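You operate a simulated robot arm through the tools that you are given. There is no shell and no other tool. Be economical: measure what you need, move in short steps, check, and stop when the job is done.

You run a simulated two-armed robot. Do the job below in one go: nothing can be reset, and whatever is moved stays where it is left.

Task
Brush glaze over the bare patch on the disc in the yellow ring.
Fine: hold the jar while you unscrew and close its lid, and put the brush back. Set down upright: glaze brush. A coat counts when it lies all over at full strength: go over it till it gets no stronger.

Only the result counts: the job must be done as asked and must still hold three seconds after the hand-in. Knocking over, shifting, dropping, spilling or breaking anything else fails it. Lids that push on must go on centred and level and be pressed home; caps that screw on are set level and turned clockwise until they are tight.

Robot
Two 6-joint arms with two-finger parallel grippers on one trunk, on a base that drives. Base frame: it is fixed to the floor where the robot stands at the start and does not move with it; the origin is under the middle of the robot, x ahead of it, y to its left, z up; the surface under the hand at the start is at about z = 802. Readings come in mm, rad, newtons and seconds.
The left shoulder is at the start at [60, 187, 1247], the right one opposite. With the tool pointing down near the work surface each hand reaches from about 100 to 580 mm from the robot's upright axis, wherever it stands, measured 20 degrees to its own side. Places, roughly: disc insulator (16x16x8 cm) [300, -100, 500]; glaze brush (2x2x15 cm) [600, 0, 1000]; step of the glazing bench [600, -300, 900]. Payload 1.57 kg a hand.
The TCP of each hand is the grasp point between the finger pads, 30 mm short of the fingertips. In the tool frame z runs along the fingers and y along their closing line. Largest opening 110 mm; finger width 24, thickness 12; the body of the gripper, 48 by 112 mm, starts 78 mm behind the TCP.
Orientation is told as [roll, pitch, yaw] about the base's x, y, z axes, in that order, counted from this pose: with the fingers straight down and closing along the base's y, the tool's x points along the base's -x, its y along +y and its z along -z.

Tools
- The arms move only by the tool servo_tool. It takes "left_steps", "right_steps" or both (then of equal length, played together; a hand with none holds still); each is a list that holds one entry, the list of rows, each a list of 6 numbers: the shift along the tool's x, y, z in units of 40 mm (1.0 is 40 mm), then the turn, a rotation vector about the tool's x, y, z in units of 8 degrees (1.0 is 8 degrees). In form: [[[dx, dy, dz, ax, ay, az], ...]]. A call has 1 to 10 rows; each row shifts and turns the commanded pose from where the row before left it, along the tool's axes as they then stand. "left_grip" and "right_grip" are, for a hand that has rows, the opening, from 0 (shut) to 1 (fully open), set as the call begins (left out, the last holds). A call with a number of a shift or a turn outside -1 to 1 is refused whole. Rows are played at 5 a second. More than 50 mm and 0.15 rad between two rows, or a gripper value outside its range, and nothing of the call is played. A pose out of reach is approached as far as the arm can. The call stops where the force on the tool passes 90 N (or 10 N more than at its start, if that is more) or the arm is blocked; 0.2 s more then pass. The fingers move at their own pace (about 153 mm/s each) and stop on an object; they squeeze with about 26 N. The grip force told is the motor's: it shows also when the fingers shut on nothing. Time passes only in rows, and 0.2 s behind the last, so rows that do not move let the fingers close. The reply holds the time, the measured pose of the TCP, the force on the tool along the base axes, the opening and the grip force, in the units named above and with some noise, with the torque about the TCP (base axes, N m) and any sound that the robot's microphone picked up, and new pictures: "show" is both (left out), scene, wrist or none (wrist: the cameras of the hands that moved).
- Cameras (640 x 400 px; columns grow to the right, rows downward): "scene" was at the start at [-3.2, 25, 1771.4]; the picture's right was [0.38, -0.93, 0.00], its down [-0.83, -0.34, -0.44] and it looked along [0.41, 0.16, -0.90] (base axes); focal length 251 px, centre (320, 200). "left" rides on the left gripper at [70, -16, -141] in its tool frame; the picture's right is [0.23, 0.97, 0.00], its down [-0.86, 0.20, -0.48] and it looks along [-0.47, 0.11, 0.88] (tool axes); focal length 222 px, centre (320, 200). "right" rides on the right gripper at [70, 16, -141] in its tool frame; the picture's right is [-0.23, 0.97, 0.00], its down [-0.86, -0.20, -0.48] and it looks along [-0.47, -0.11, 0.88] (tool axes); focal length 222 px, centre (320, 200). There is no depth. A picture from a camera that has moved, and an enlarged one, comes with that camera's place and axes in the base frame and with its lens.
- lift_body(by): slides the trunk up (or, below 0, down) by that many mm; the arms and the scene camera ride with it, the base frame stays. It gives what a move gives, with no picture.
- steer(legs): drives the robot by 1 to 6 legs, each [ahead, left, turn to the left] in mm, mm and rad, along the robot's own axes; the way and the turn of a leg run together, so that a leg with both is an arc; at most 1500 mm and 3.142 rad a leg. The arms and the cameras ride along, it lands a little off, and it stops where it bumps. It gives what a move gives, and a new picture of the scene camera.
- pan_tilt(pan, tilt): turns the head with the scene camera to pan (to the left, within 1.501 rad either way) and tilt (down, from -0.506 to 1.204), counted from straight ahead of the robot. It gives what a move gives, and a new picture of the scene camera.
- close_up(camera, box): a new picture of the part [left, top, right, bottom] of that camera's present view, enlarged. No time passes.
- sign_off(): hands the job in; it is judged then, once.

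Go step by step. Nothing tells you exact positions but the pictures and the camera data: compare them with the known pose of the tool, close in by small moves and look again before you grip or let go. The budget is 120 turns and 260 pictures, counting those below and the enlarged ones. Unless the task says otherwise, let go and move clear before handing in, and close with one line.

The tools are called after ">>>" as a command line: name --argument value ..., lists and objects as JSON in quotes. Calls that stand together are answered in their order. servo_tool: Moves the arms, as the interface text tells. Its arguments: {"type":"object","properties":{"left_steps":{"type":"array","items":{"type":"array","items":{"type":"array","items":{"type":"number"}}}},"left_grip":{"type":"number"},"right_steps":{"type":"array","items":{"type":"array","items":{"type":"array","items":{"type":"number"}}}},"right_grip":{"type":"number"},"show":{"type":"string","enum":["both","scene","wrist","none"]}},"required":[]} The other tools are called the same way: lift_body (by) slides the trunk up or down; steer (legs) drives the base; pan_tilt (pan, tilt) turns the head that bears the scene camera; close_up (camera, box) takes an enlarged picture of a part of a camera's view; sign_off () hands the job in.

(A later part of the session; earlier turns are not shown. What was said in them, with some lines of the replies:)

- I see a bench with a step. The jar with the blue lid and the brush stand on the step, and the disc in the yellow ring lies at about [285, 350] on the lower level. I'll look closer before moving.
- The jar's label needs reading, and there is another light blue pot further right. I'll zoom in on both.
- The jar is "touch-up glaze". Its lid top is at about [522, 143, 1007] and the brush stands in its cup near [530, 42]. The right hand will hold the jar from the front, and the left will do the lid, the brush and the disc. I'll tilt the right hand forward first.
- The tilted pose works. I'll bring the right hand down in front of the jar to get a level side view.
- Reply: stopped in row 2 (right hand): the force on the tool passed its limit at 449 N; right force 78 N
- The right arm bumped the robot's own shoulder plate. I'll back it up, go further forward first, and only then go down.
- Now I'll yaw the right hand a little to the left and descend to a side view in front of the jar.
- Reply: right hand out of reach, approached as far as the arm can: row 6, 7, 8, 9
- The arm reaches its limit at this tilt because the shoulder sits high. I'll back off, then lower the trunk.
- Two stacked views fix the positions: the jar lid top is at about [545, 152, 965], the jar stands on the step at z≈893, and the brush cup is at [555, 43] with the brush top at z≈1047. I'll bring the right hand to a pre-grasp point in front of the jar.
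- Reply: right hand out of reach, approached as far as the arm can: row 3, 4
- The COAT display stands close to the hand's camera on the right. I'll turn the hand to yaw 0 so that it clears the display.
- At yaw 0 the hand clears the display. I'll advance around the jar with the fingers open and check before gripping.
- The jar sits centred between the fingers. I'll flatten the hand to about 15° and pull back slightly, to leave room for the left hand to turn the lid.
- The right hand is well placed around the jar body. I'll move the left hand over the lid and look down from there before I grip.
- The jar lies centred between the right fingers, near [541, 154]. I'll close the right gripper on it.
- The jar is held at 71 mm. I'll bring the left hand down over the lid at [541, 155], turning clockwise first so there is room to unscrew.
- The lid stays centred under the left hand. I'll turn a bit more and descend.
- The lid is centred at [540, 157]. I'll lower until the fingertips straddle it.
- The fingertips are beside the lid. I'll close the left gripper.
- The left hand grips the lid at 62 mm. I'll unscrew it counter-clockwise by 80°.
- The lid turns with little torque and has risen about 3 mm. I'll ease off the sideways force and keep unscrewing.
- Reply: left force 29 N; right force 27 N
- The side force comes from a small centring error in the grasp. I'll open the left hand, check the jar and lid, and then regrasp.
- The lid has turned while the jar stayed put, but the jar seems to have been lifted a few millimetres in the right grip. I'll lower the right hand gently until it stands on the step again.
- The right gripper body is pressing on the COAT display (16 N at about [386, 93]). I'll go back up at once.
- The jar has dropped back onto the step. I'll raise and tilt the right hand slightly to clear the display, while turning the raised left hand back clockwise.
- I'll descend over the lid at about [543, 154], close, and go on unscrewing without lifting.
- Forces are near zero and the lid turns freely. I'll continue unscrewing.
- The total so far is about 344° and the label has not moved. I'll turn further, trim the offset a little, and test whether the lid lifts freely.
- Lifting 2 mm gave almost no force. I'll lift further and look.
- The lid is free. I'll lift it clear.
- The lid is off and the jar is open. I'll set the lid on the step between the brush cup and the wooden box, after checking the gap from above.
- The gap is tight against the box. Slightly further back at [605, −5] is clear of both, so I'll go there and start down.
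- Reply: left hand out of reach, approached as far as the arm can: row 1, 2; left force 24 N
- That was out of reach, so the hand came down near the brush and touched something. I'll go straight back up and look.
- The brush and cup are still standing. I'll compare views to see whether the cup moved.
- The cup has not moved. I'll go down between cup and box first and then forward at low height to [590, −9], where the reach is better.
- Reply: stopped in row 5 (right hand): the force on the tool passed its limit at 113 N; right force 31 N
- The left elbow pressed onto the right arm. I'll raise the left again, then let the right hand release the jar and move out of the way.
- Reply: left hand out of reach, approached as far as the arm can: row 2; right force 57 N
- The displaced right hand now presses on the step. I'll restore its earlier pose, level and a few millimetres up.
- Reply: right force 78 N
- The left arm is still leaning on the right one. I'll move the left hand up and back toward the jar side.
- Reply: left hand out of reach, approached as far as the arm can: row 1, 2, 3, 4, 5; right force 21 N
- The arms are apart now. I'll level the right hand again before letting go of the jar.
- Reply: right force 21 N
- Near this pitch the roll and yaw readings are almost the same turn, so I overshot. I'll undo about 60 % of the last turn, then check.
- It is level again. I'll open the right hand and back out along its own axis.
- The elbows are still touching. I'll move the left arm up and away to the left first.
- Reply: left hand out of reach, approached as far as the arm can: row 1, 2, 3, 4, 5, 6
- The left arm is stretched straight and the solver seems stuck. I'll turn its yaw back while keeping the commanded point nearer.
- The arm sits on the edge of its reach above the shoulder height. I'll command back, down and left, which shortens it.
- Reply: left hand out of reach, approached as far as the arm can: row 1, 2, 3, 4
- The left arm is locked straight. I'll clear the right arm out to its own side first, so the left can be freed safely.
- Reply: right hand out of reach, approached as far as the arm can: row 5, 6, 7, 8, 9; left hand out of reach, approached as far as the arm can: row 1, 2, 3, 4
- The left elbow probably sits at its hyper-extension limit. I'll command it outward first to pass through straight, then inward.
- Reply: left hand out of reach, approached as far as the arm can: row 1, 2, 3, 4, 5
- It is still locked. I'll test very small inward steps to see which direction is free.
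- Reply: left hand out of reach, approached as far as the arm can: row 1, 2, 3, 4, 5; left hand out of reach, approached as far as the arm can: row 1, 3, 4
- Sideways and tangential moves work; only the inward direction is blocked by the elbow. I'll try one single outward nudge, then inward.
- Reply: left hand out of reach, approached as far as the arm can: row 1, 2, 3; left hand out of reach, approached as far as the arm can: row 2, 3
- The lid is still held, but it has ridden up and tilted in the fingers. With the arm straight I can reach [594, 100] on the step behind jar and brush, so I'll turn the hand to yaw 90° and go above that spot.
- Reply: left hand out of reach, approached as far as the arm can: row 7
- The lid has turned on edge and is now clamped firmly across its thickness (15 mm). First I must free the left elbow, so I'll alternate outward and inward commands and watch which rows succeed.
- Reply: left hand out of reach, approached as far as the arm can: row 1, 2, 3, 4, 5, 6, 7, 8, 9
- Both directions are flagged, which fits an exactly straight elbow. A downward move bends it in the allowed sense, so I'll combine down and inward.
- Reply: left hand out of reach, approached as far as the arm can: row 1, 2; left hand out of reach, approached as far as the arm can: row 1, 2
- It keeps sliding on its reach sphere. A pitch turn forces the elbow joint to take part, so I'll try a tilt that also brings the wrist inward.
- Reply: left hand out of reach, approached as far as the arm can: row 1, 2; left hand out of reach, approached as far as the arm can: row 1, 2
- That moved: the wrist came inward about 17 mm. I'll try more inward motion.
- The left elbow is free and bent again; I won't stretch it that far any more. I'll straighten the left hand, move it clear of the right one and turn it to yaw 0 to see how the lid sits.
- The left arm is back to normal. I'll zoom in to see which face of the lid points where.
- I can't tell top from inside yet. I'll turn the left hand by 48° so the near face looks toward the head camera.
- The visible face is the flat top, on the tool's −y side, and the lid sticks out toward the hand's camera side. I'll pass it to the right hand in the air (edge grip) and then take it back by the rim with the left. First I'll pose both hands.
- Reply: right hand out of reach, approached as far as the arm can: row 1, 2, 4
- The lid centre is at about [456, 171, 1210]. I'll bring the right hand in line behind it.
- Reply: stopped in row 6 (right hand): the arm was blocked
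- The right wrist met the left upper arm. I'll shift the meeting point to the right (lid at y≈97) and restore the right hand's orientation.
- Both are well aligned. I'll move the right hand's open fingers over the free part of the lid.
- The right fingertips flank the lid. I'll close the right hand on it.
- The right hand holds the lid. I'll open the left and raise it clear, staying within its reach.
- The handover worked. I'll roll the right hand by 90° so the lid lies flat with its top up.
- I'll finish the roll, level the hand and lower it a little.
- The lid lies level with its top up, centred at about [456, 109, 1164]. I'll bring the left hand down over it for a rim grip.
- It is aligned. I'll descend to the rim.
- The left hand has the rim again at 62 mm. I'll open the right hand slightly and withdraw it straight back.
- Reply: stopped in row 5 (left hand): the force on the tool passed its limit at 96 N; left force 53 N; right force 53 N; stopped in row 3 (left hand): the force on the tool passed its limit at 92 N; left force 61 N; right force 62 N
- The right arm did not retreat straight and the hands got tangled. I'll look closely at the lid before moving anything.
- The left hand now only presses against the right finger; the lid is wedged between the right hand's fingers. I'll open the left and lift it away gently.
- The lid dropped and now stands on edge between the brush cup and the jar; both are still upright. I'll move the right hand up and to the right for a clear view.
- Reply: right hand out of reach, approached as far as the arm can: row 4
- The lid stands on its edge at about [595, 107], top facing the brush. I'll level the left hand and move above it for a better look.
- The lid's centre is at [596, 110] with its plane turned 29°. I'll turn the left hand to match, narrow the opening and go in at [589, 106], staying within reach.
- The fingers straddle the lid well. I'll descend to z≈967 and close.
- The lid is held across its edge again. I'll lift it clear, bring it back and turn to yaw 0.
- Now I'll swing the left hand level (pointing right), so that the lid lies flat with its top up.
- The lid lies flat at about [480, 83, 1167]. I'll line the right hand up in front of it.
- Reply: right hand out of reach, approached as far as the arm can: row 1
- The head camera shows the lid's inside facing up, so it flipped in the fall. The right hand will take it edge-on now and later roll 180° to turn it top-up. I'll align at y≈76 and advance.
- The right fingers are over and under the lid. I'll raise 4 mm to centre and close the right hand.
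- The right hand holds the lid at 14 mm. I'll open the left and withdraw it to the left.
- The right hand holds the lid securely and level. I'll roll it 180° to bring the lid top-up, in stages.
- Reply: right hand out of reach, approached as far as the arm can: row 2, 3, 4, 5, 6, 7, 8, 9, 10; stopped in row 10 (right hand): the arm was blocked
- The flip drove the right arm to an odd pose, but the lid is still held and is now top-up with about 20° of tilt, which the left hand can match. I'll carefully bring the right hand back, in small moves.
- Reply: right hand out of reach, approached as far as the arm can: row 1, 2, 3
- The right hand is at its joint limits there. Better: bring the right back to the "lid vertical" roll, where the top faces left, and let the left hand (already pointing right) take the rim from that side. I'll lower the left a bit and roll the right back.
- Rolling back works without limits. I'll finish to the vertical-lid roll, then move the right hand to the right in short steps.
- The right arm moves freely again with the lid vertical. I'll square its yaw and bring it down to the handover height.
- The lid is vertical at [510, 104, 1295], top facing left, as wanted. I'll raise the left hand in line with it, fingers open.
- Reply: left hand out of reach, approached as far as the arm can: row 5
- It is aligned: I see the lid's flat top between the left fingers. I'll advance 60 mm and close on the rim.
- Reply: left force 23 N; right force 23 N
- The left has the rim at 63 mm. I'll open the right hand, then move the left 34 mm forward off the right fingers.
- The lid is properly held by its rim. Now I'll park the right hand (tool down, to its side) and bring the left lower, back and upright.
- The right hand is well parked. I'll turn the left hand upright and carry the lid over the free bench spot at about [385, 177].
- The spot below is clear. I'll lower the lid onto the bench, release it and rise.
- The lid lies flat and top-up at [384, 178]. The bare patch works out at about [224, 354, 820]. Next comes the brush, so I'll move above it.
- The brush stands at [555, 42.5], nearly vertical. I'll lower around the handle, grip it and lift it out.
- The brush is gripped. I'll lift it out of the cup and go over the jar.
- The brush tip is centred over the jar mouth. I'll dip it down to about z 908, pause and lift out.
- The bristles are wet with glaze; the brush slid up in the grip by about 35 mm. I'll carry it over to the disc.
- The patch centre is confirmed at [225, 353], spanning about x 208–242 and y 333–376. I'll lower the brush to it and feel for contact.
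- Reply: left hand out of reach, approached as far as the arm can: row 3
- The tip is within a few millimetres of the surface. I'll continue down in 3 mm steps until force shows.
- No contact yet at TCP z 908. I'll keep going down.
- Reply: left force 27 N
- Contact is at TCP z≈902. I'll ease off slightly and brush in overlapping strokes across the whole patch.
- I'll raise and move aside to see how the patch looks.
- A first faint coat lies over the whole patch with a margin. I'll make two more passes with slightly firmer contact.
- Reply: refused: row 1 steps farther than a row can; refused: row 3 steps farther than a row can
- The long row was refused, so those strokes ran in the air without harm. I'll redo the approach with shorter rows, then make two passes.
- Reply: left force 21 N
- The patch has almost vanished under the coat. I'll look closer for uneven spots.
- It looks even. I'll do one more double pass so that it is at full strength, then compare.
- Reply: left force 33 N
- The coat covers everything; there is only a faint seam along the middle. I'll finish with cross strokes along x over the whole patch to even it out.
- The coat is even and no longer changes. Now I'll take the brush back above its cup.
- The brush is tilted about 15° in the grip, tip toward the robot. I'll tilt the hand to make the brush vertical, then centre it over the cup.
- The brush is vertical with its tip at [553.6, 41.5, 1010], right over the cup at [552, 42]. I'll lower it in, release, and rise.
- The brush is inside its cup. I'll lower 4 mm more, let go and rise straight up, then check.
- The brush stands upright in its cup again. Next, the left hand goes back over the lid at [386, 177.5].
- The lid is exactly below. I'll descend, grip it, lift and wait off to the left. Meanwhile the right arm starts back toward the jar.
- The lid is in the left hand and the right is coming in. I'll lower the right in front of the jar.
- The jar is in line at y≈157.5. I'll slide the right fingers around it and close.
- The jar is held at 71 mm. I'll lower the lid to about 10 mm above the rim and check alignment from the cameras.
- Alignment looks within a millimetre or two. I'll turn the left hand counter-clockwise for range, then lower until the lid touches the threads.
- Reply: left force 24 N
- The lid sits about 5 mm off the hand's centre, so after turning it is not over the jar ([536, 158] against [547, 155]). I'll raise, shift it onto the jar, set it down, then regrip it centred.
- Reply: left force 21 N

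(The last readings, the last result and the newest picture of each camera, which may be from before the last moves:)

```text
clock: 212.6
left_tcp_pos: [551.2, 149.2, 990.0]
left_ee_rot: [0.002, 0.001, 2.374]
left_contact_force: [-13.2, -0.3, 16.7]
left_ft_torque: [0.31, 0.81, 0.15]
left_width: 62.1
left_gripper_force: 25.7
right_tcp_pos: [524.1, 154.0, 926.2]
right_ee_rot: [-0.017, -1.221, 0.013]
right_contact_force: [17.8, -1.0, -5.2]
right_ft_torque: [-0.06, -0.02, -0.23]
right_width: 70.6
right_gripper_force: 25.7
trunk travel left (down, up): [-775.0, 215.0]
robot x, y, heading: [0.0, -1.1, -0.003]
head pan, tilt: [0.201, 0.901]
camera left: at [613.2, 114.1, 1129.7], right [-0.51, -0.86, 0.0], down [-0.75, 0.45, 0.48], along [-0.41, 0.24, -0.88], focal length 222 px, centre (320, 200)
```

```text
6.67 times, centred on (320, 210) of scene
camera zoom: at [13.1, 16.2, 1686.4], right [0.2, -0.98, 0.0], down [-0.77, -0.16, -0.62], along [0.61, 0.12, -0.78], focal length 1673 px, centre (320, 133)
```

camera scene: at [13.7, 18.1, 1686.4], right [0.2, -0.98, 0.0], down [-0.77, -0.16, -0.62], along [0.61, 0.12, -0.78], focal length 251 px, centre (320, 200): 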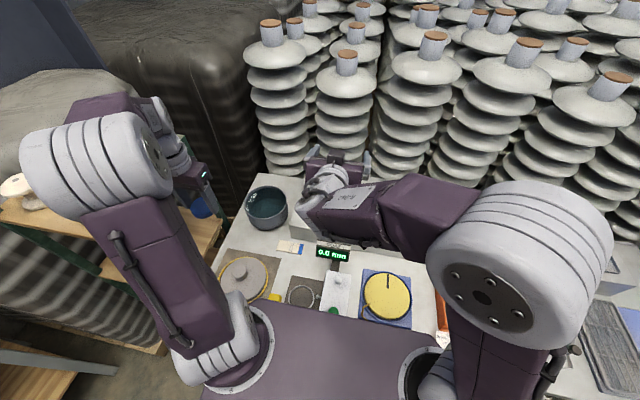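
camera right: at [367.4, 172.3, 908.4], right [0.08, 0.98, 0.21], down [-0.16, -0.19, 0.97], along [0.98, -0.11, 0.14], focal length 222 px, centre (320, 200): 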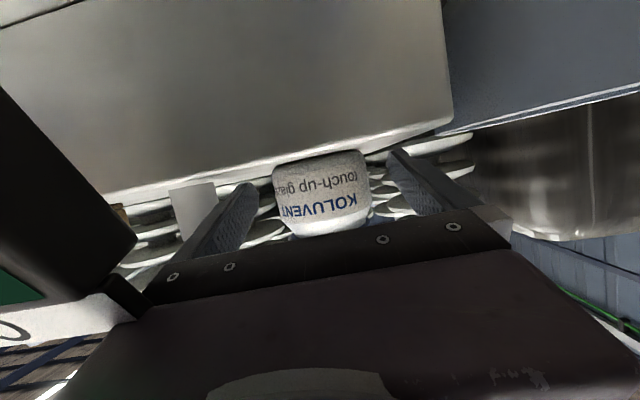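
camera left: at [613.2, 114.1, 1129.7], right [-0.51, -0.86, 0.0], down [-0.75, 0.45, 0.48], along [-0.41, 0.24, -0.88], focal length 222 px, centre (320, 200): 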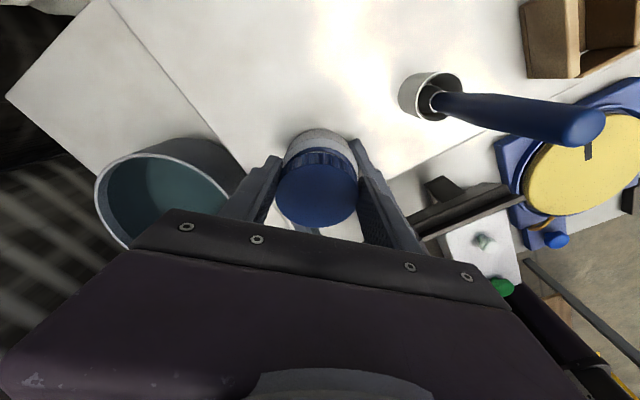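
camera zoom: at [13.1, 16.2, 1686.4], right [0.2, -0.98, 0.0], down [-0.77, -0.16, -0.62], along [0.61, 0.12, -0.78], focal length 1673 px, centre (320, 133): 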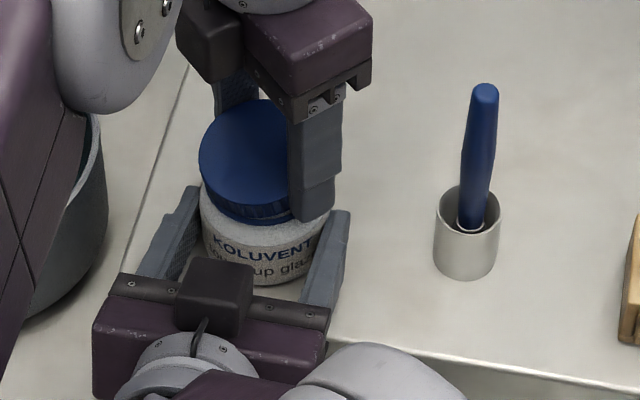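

The lid has seated over the neck. I'll let go, re-centre the hand on the lid (≈[545, 156]), grip again and start turning clockwise.

>>> servo_tool --left_steps '[[[0, 0, 0, 0, 0, 0], [0, 0, 0, 0, 0, 0], [-0.12, 0, 0.05, 0, 0, 0], [-0.11, 0, 0.05, 0, 0, 0], [0, 0, 0, 0, 0, 0]]]' --left_grip 0.8 --show "wrist"

>>> close_up --camera "scene" --box '[290, 180, 350, 240]'

>>> servo_tool --left_steps '[[[0, 0, 0, 0, 0, 0], [0, 0, 0, 0, 0, 0], [0, 0, 0, 0, 0, 0], [0, 0, 0.02, 0, 0, 1], [0, 0, 0.01, 0, 0, 1], [0, 0, 0.01, 0, 0, 1], [0, 0, 0, 0, 0, 1], [0, 0, 0, 0, 0, 1], [0, 0, 0, 0, 0, 1], [0, 0, 0, 0, 0, 1]]]' --left_grip 0 --show "wrist"

```text
clock: 213.8
left_tcp_pos: [545.0, 158.8, 984.7]
left_ee_rot: [0.0, 0.0, 2.372]
left_contact_force: [-0.4, 0.1, 0.0]
left_ft_torque: [0.03, -0.01, 0.01]
left_width: 87.8
left_gripper_force: 0.0
right_tcp_pos: [524.5, 154.8, 926.4]
right_ee_rot: [-0.015, -1.224, 0.018]
right_contact_force: [0.5, 1.7, 2.1]
right_ft_torque: [0.16, -0.18, 0.07]
right_width: 70.5
right_gripper_force: 26.4
trunk travel left (down, up): [-775.0, 215.0]
robot x, y, heading: [-2.7, -0.5, 0.002]
head pan, tilt: [0.201, 0.901]
camera left: at [606.8, 122.5, 1126.2], right [-0.51, -0.86, 0.0], down [-0.75, 0.45, 0.48], along [-0.41, 0.24, -0.88], focal length 222 px, centre (320, 200)
```

left: 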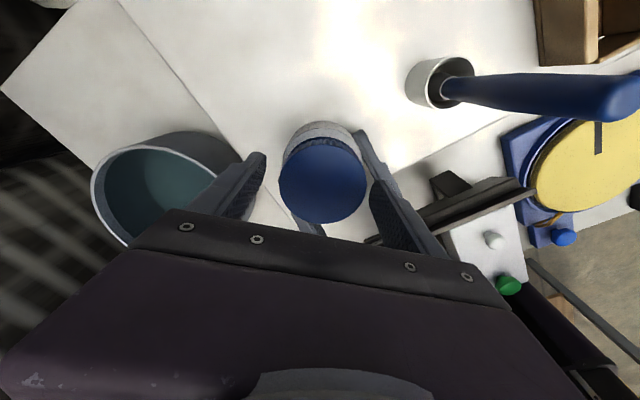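

```text
6.67 times, centred on (320, 210) of scene
camera zoom: at [13.3, 17.4, 1686.4], right [0.2, -0.98, 0.0], down [-0.77, -0.16, -0.62], along [0.61, 0.12, -0.78], focal length 1673 px, centre (320, 133)
```

zoom: 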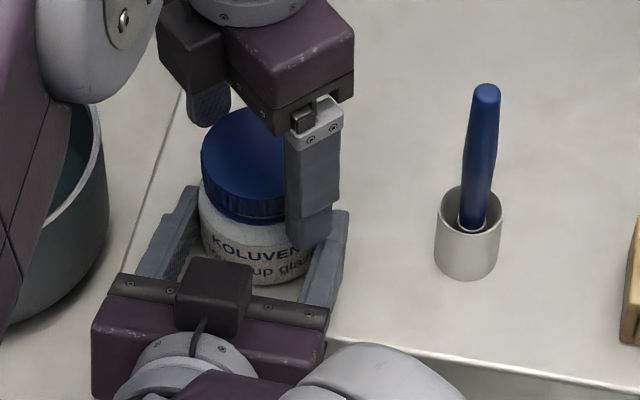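

```text
clock: 215.9
left_tcp_pos: [544.4, 156.3, 982.5]
left_ee_rot: [0.0, 0.002, 1.395]
left_contact_force: [-3.7, -11.8, 6.8]
left_ft_torque: [-0.36, 0.11, 0.0]
left_width: 62.2
left_gripper_force: 26.2
right_tcp_pos: [524.1, 155.9, 927.0]
right_ee_rot: [-0.016, -1.222, 0.017]
right_contact_force: [6.5, 13.4, -0.9]
right_ft_torque: [-0.13, -0.17, 0.26]
right_width: 70.3
right_gripper_force: 26.1
trunk travel left (down, up): [-775.0, 215.0]
robot x, y, heading: [2.7, 1.0, 0.005]
head pan, tilt: [0.201, 0.901]
camera left: at [549.3, 87.0, 1125.0], right [-1.0, -0.05, 0.0], down [-0.05, 0.88, 0.48], along [-0.02, 0.48, -0.88], focal length 222 px, centre (320, 200)
5 turns are left
```

left: 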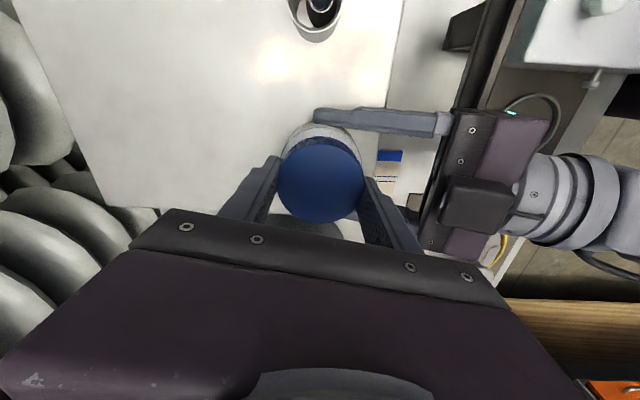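

The threads are engaging and I have few turns left, so I'll run a full clockwise sweep, a regrasp and a second clockwise sweep in one go.

>>> servo_tool --left_steps '[[[0.025, 0, 0, 0, 0, 1], [0, 0, 0.003, 0, 0, 1], [0, 0, 0.003, 0, 0, 1], [0, 0, 0.003, 0, 0, 1], [0, 0, 0.003, 0, 0, 1], [0, 0, 0.003, 0, 0, 1], [0, 0, 0.003, 0, 0, 1], [0, 0, 0.003, 0, 0, 1], [0, 0, 0.003, 0, 0, 1], [0, 0, 0.003, 0, 0, 1]]]' --show "none"

>>> servo_tool --left_steps '[[[0, 0, 0.003, 0, 0, 1], [0, 0, 0.003, 0, 0, 1], [0, 0, 0.003, 0, 0, 1], [0, 0, 0.003, 0, 0, 1], [0, 0, 0.003, 0, 0, 1], [0, 0, 0.003, 0, 0, 1], [0, 0, 0.003, 0, 0, 1], [0, 0, 0.003, 0, 0, 1], [0, 0, 0.003, 0, 0, 1], [0, 0, 0.003, 0, 0, 1]]]' --show "none"

>>> servo_tool --left_steps '[[[0, 0, 0, 0, 0, 0], [0, 0, 0, 0, 0, 0], [0, 0, -0.5, 0, 0, 0], [0, 0, 0, 0, 0, -1], [0, 0, 0, 0, 0, -1], [0, 0, 0, 0, 0, -1], [0, 0, 0, 0, 0, -1], [0, 0, 0, 0, 0, -1], [0, 0, 0, 0, 0, -1], [0, 0, 0, 0, 0, -1]]]' --left_grip 0.8 --show "none"

>>> servo_tool --left_steps '[[[0, 0, 0, 0, 0, -1], [0, 0, 0, 0, 0, -1], [0, 0, 0, 0, 0, -1], [0, 0, 0, 0, 0, -1], [0, 0, 0, 0, 0, -1], [0, 0, 0, 0, 0, -1], [0, 0, 0, 0, 0, -1], [0, 0, 0, 0, 0, -1], [0, 0, 0, 0, 0, -1], [0, 0, 0, 0, 0, -1]]]' --show "none"

>>> servo_tool --left_steps '[[[0, 0, 0, 0, 0, -1], [0, 0, 0, 0, 0, -1], [0, 0, 0, 0, 0, -1], [0, 0, 0, 0, 0, -1], [0, 0, 0, 0, 0, -1], [0, 0, 0, 0, 0, -1], [0, 0, 0, 0, 0, -1], [0, 0, 0, 0, 0, -1], [0, 0, 0.25, 0, 0, 0], [0, 0, 0.25, 0, 0, 0]]]' --show "wrist"

>>> servo_tool --left_steps '[[[0, 0, 0, 0, 0, 0], [0, 0, 0, 0, 0, 0], [0, 0, 0, 0, 0, 0], [0, 0, 0, 0, 0, 1], [0, 0, 0, 0, 0, 1], [0, 0, 0, 0, 0, 1], [0, 0, 0, 0, 0, 1], [0, 0, 0, 0, 0, 1], [0, 0, 0, 0, 0, 1], [0, 0, 0, 0, 0, 1]]]' --left_grip 0 --show "none"

>>> servo_tool --left_steps '[[[0, 0, 0, 0, 0, 1], [0, 0, 0, 0, 0, 1], [0, 0, 0, 0, 0, 1], [0, 0, 0, 0, 0, 1], [0, 0, 0, 0, 0, 1], [0, 0, 0, 0, 0, 1], [0, 0, 0, 0, 0, 1], [0, 0, 0, 0, 0, 1], [0, 0, 0, 0, 0, 1], [0, 0, 0, 0, 0, 1]]]' --show "none"

>>> servo_tool --left_steps '[[[0, 0, 0, 0, 0, 1], [0, 0, 0, 0, 0, 1], [0, 0, 0, 0, 0, 1], [0, 0, 0, 0, 0, 1], [0, 0, 0, 0, 0, 1], [0, 0, 0, 0, 0, 1], [0, 0, 0, 0, 0, 1], [0, 0, 0, 0, 0, 1]]]' --show "wrist"

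>>> close_up --camera "scene" --box '[280, 160, 360, 240]'

>>> close_up --camera "right" --box '[220, 130, 420, 300]'

```text
clock: 218.2
left_tcp_pos: [546.1, 156.3, 983.0]
left_ee_rot: [-0.004, -0.004, -0.004]
left_contact_force: [17.5, -12.6, 16.5]
left_ft_torque: [-0.28, -0.44, 0.01]
left_width: 62.0
left_gripper_force: 26.4
right_tcp_pos: [524.1, 155.1, 925.4]
right_ee_rot: [-0.021, -1.22, 0.018]
right_contact_force: [-10.0, 13.1, 0.6]
right_ft_torque: [-0.04, -0.29, 0.13]
right_width: 69.9
right_gripper_force: 26.3
trunk travel left (down, up): [-775.0, 215.0]
robot x, y, heading: [-2.7, -0.1, 0.005]
head pan, tilt: [0.201, 0.901]
```

```text
clock: 220.3
left_tcp_pos: [543.4, 156.5, 981.4]
left_ee_rot: [-0.001, -0.002, -1.397]
left_contact_force: [5.5, -26.9, 9.1]
left_ft_torque: [-0.46, -0.22, 0.01]
left_width: 62.0
left_gripper_force: 25.6
right_tcp_pos: [523.3, 156.8, 926.4]
right_ee_rot: [-0.019, -1.221, 0.023]
right_contact_force: [-6.9, 26.8, -3.0]
right_ft_torque: [-0.87, 0.14, 0.54]
right_width: 70.4
right_gripper_force: 25.9
trunk travel left (down, up): [-775.0, 215.0]
robot x, y, heading: [-2.7, 2.4, 0.004]
head pan, tilt: [0.201, 0.901]
```

```text
clock: 222.6
left_tcp_pos: [544.7, 157.1, 1002.5]
left_ee_rot: [-0.001, -0.001, -0.416]
left_contact_force: [-0.3, -0.2, 0.7]
left_ft_torque: [0.0, 0.04, -0.03]
left_width: 88.0
left_gripper_force: 0.0
right_tcp_pos: [523.3, 155.2, 926.2]
right_ee_rot: [-0.017, -1.222, 0.02]
right_contact_force: [-0.8, -1.8, 1.5]
right_ft_torque: [0.08, -0.01, 0.01]
right_width: 70.3
right_gripper_force: 25.9
trunk travel left (down, up): [-775.0, 215.0]
robot x, y, heading: [1.1, 2.1, 0.003]
head pan, tilt: [0.201, 0.901]
```

```text
clock: 224.8
left_tcp_pos: [544.6, 155.9, 1000.2]
left_ee_rot: [-0.001, 0.002, 0.982]
left_contact_force: [0.3, -0.1, 0.2]
left_ft_torque: [-0.01, 0.02, 0.04]
left_width: 88.1
left_gripper_force: 0.0
right_tcp_pos: [525.3, 155.1, 925.8]
right_ee_rot: [-0.017, -1.221, 0.018]
right_contact_force: [0.4, -1.0, 0.5]
right_ft_torque: [0.07, -0.02, -0.03]
right_width: 70.2
right_gripper_force: 26.0
trunk travel left (down, up): [-775.0, 215.0]
robot x, y, heading: [-2.8, 0.3, -0.0]
head pan, tilt: [0.201, 0.901]
```

```text
clock: 226.9
left_tcp_pos: [545.0, 157.8, 981.5]
left_ee_rot: [0.001, 0.0, 2.096]
left_contact_force: [-0.2, -0.7, 0.2]
left_ft_torque: [0.0, 0.0, 0.0]
left_width: 88.2
left_gripper_force: 0.0
right_tcp_pos: [524.4, 154.7, 926.1]
right_ee_rot: [-0.02, -1.219, 0.017]
right_contact_force: [0.3, -1.4, 0.2]
right_ft_torque: [0.08, 0.05, 0.0]
right_width: 70.2
right_gripper_force: 26.1
trunk travel left (down, up): [-775.0, 215.0]
robot x, y, heading: [-1.4, -0.8, 0.002]
head pan, tilt: [0.201, 0.901]
camera left: at [594.2, 105.5, 1121.9], right [-0.73, -0.68, 0.0], down [-0.6, 0.64, 0.48], along [-0.33, 0.35, -0.88], focal length 222 px, centre (320, 200)
```

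left: 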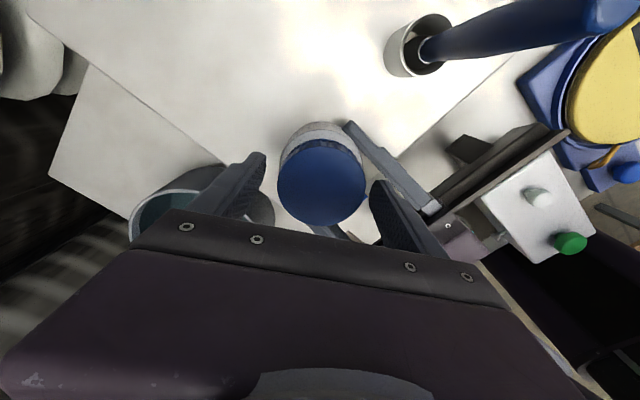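

```text
clock: 229.2
left_tcp_pos: [545.2, 157.0, 979.9]
left_ee_rot: [0.0, 0.003, 1.118]
left_contact_force: [5.6, -1.0, -8.2]
left_ft_torque: [0.03, -0.37, 0.94]
left_width: 62.3
left_gripper_force: 26.3
right_tcp_pos: [524.8, 156.1, 926.3]
right_ee_rot: [-0.017, -1.222, 0.015]
right_contact_force: [-5.1, 0.5, 6.4]
right_ft_torque: [-0.08, -0.09, -0.9]
right_width: 70.5
right_gripper_force: 26.1
trunk travel left (down, up): [-775.0, 215.0]
robot x, y, heading: [-0.5, 2.4, -0.0]
head pan, tilt: [0.201, 0.901]
```

```text
clock: 231.3
left_tcp_pos: [545.0, 156.2, 981.5]
left_ee_rot: [-0.004, 0.0, -0.281]
left_contact_force: [1.0, -9.2, -2.7]
left_ft_torque: [-0.15, -0.05, 1.03]
left_width: 62.7
left_gripper_force: 26.3
right_tcp_pos: [524.4, 157.3, 926.9]
right_ee_rot: [-0.018, -1.221, 0.02]
right_contact_force: [-1.2, 9.1, 0.2]
right_ft_torque: [-0.37, 0.02, -0.82]
right_width: 71.1
right_gripper_force: 26.1
trunk travel left (down, up): [-775.0, 215.0]
robot x, y, heading: [-1.2, 0.7, -0.0]
head pan, tilt: [0.201, 0.901]
```

```text
clock: 233.2
left_tcp_pos: [541.3, 156.5, 981.4]
left_ee_rot: [-0.004, -0.001, -1.396]
left_contact_force: [-18.5, -18.9, 4.8]
left_ft_torque: [-0.4, 0.78, 0.51]
left_width: 62.9
left_gripper_force: 25.9
right_tcp_pos: [524.6, 155.2, 927.8]
right_ee_rot: [-0.018, -1.228, 0.017]
right_contact_force: [15.9, 21.6, 8.7]
right_ft_torque: [-0.16, -0.08, -0.02]
right_width: 72.1
right_gripper_force: 26.2
trunk travel left (down, up): [-775.0, 215.0]
robot x, y, heading: [-0.6, -0.4, 0.006]
head pan, tilt: [0.201, 0.901]
camera left: at [514.8, 223.5, 1123.5], right [0.92, 0.39, 0.0], down [0.35, -0.81, 0.48], along [0.19, -0.44, -0.88], focal length 222 px, centre (320, 200)
```

left: 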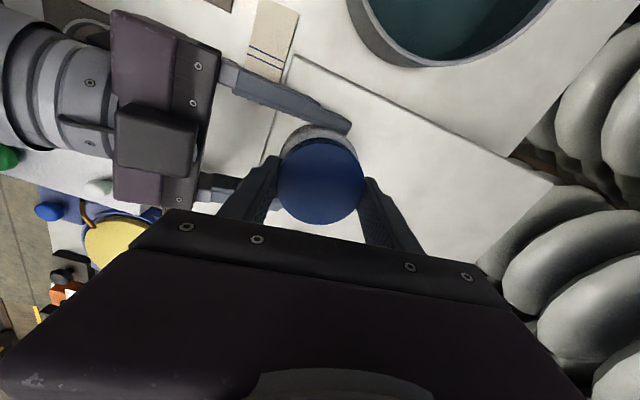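

```text
5.00 times, centred on (320, 200) of scene
camera zoom: at [10.0, 17.3, 1686.5], right [0.2, -0.98, 0.0], down [-0.77, -0.16, -0.62], along [0.61, 0.12, -0.78], focal length 1255 px, centre (320, 200)
```

zoom: 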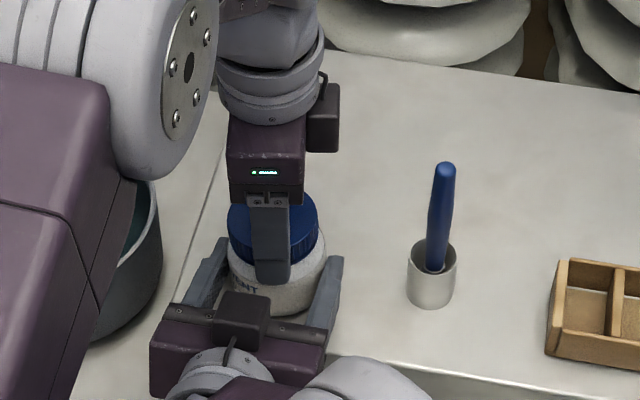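

```text
2.35 times, centred on (320, 215) of right
camera zoom: at [365.9, 172.5, 910.3], right [0.08, 0.97, 0.21], down [-0.16, -0.19, 0.97], along [0.98, -0.11, 0.14], focal length 523 px, centre (320, 165)
4 turns are left
```

zoom: 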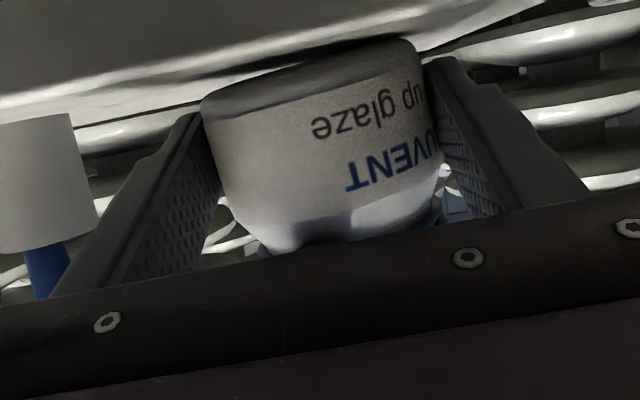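

The torque rose to about 1 Nm and the jar itself began to turn in the grip, so the lid is tight. I'll release both hands and move clear, the left first.

>>> servo_tool --left_steps '[[[0, 0, 0, 0, 0, 0], [0, 0, 0, 0, 0, 0], [0, 0, -0.5, 0, 0, 0], [0, 0, -1, 0, 0, 0], [0, 0, -1, 0, 0, 0], [0, 0, -0.7, 0, 0, 0]]]' --left_grip 1 --show "none"

>>> servo_tool --left_steps '[[[0.83, -0.48, 0, 0, 0, 0], [0.83, -0.48, 0, 0, 0, 0], [0.83, -0.48, 0, 0, 0, 0], [0.83, -0.48, 0, 0, 0, 0], [0.83, -0.48, 0, 0, 0, 0], [0.83, -0.48, 0, 0, 0, 0]]]' --show "none"

>>> servo_tool --right_steps '[[[0, 0, 0, 0, 0, 0], [0, 0, 0, 0, 0, 0], [0, 0, 0, 0, 0, 0]]]' --right_grip 1 --show "wrist"

>>> close_up --camera "scene" --box '[280, 160, 360, 240]'

```text
clock: 234.6
left_tcp_pos: [542.3, 156.2, 1110.1]
left_ee_rot: [0.0, 0.0, -1.397]
left_contact_force: [0.4, 0.1, 0.2]
left_ft_torque: [-0.03, 0.04, 0.0]
left_width: 110.1
left_gripper_force: 0.0
right_tcp_pos: [523.2, 155.5, 926.7]
right_ee_rot: [-0.016, -1.222, 0.016]
right_contact_force: [0.7, -4.7, 10.1]
right_ft_torque: [-0.05, -0.52, -0.25]
right_width: 70.2
right_gripper_force: 26.4
trunk travel left (down, up): [-775.0, 215.0]
robot x, y, heading: [1.3, 2.2, 0.0]
head pan, tilt: [0.201, 0.901]
```

```text
clock: 235.9
left_tcp_pos: [396.2, 335.9, 1108.4]
left_ee_rot: [-0.001, -0.002, -1.396]
left_contact_force: [-0.2, -0.1, -0.1]
left_ft_torque: [-0.01, 0.0, -0.01]
left_width: 109.8
left_gripper_force: 0.1
right_tcp_pos: [523.1, 154.7, 925.9]
right_ee_rot: [-0.02, -1.222, 0.017]
right_contact_force: [-0.9, -3.7, 7.9]
right_ft_torque: [-0.02, -0.43, -0.17]
right_width: 70.3
right_gripper_force: 25.9
trunk travel left (down, up): [-775.0, 215.0]
robot x, y, heading: [0.6, 3.6, -0.0]
head pan, tilt: [0.201, 0.901]
```

```text
clock: 236.8
left_tcp_pos: [397.6, 335.9, 1108.7]
left_ee_rot: [-0.002, -0.001, -1.397]
left_contact_force: [-1.2, -0.8, 0.0]
left_ft_torque: [-0.02, 0.03, -0.01]
left_width: 110.0
left_gripper_force: 0.0
right_tcp_pos: [525.4, 155.1, 926.1]
right_ee_rot: [-0.018, -1.22, 0.017]
right_contact_force: [0.4, 0.9, 0.7]
right_ft_torque: [0.0, -0.02, 0.02]
right_width: 109.9
right_gripper_force: 0.2
trunk travel left (down, up): [-775.0, 215.0]
robot x, y, heading: [-0.2, -0.5, 0.003]
head pan, tilt: [0.201, 0.901]
camera right: at [366.6, 172.6, 908.5], right [0.08, 0.98, 0.21], down [-0.16, -0.19, 0.97], along [0.98, -0.11, 0.14], focal length 222 px, centre (320, 200)
```

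right: 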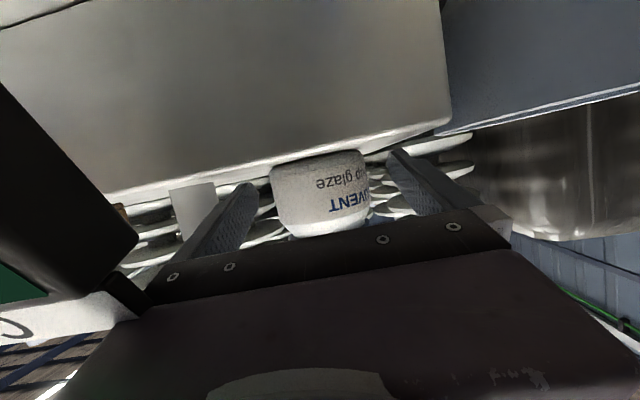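

```text
5.00 times, centred on (320, 200) of scene
camera zoom: at [14.0, 17.1, 1686.3], right [0.2, -0.98, 0.0], down [-0.77, -0.16, -0.62], along [0.61, 0.12, -0.78], focal length 1255 px, centre (320, 200)
3 turns are left
```

zoom: 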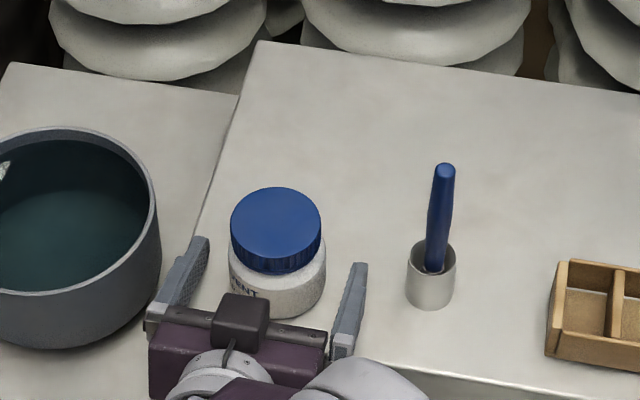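

The lid is on level and tight, and the jar stands upright. I'll withdraw the right hand straight back and up.

>>> servo_tool --right_steps '[[[0, 0, -0.55, 0, 0, 0], [0, 0, -0.55, 0, 0, 0], [0, 0, -0.55, 0, 0, 0], [0, 0, -0.5, 0, 0, 0], [-0.7, 0, -0.25, 0, 0, 0], [-0.7, 0, -0.25, 0, 0, 0]]]' --show "scene"

>>> close_up --camera "scene" --box '[220, 160, 400, 320]'

```text
clock: 238.2
left_tcp_pos: [397.7, 334.2, 1107.7]
left_ee_rot: [-0.001, -0.003, -1.397]
left_contact_force: [-0.4, -0.3, -0.1]
left_ft_torque: [0.0, -0.05, 0.0]
left_width: 110.0
left_gripper_force: 0.1
right_tcp_pos: [441.5, 156.4, 1017.6]
right_ee_rot: [-0.02, -1.221, 0.016]
right_contact_force: [-0.4, 0.0, -0.1]
right_ft_torque: [0.01, -0.01, -0.03]
right_width: 110.1
right_gripper_force: 0.1
trunk travel left (down, up): [-775.0, 215.0]
robot x, y, heading: [2.1, 0.1, 0.006]
head pan, tilt: [0.201, 0.901]
camera scene: at [13.1, 16.8, 1686.3], right [0.2, -0.98, 0.0], down [-0.77, -0.16, -0.62], along [0.61, 0.12, -0.78], focal length 251 px, centre (320, 200)
```

scene: 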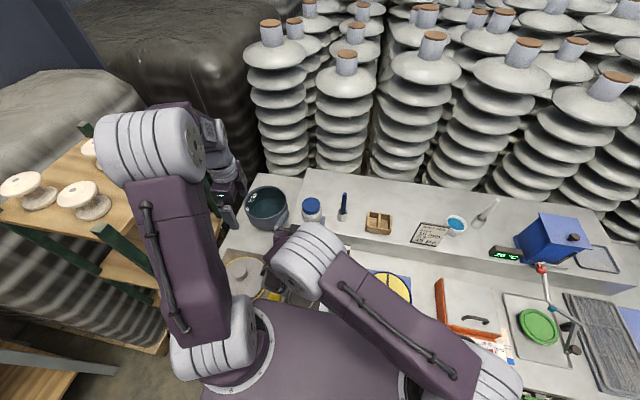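

```text
2.50 times, centred on (310, 240) of scene
camera zoom: at [13.1, 16.8, 1686.3], right [0.2, -0.98, 0.0], down [-0.77, -0.16, -0.62], along [0.61, 0.12, -0.78], focal length 627 px, centre (345, 100)
2 turns are left
```

zoom: 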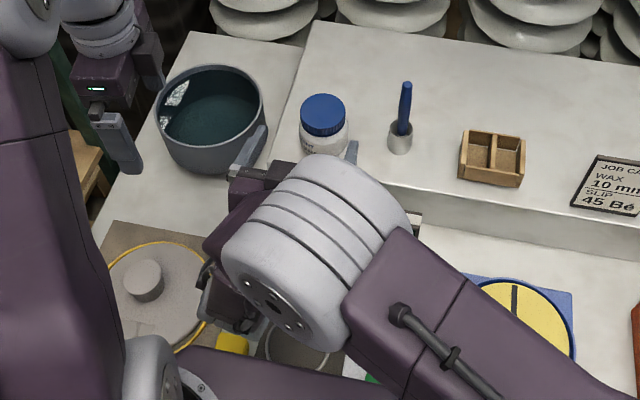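

Everything is in place: the patch is covered, the jar is closed, the brush is upright in its cup, and both hands are clear. I'm handing the job in.

>>> sign_off

```text
The job is handed in.
```

I brushed the bare patch on the disc in the yellow ring until further strokes made no difference, screwed the jar lid back on until it was tight, and stood the brush upright in its cup. Along the way, I dropped the lid once, and the right gripper pressed briefly on the COAT display; as far as I could see nothing was knocked over or spilled, but the jar ended up a few millimetres from where it started and turned on its axis.
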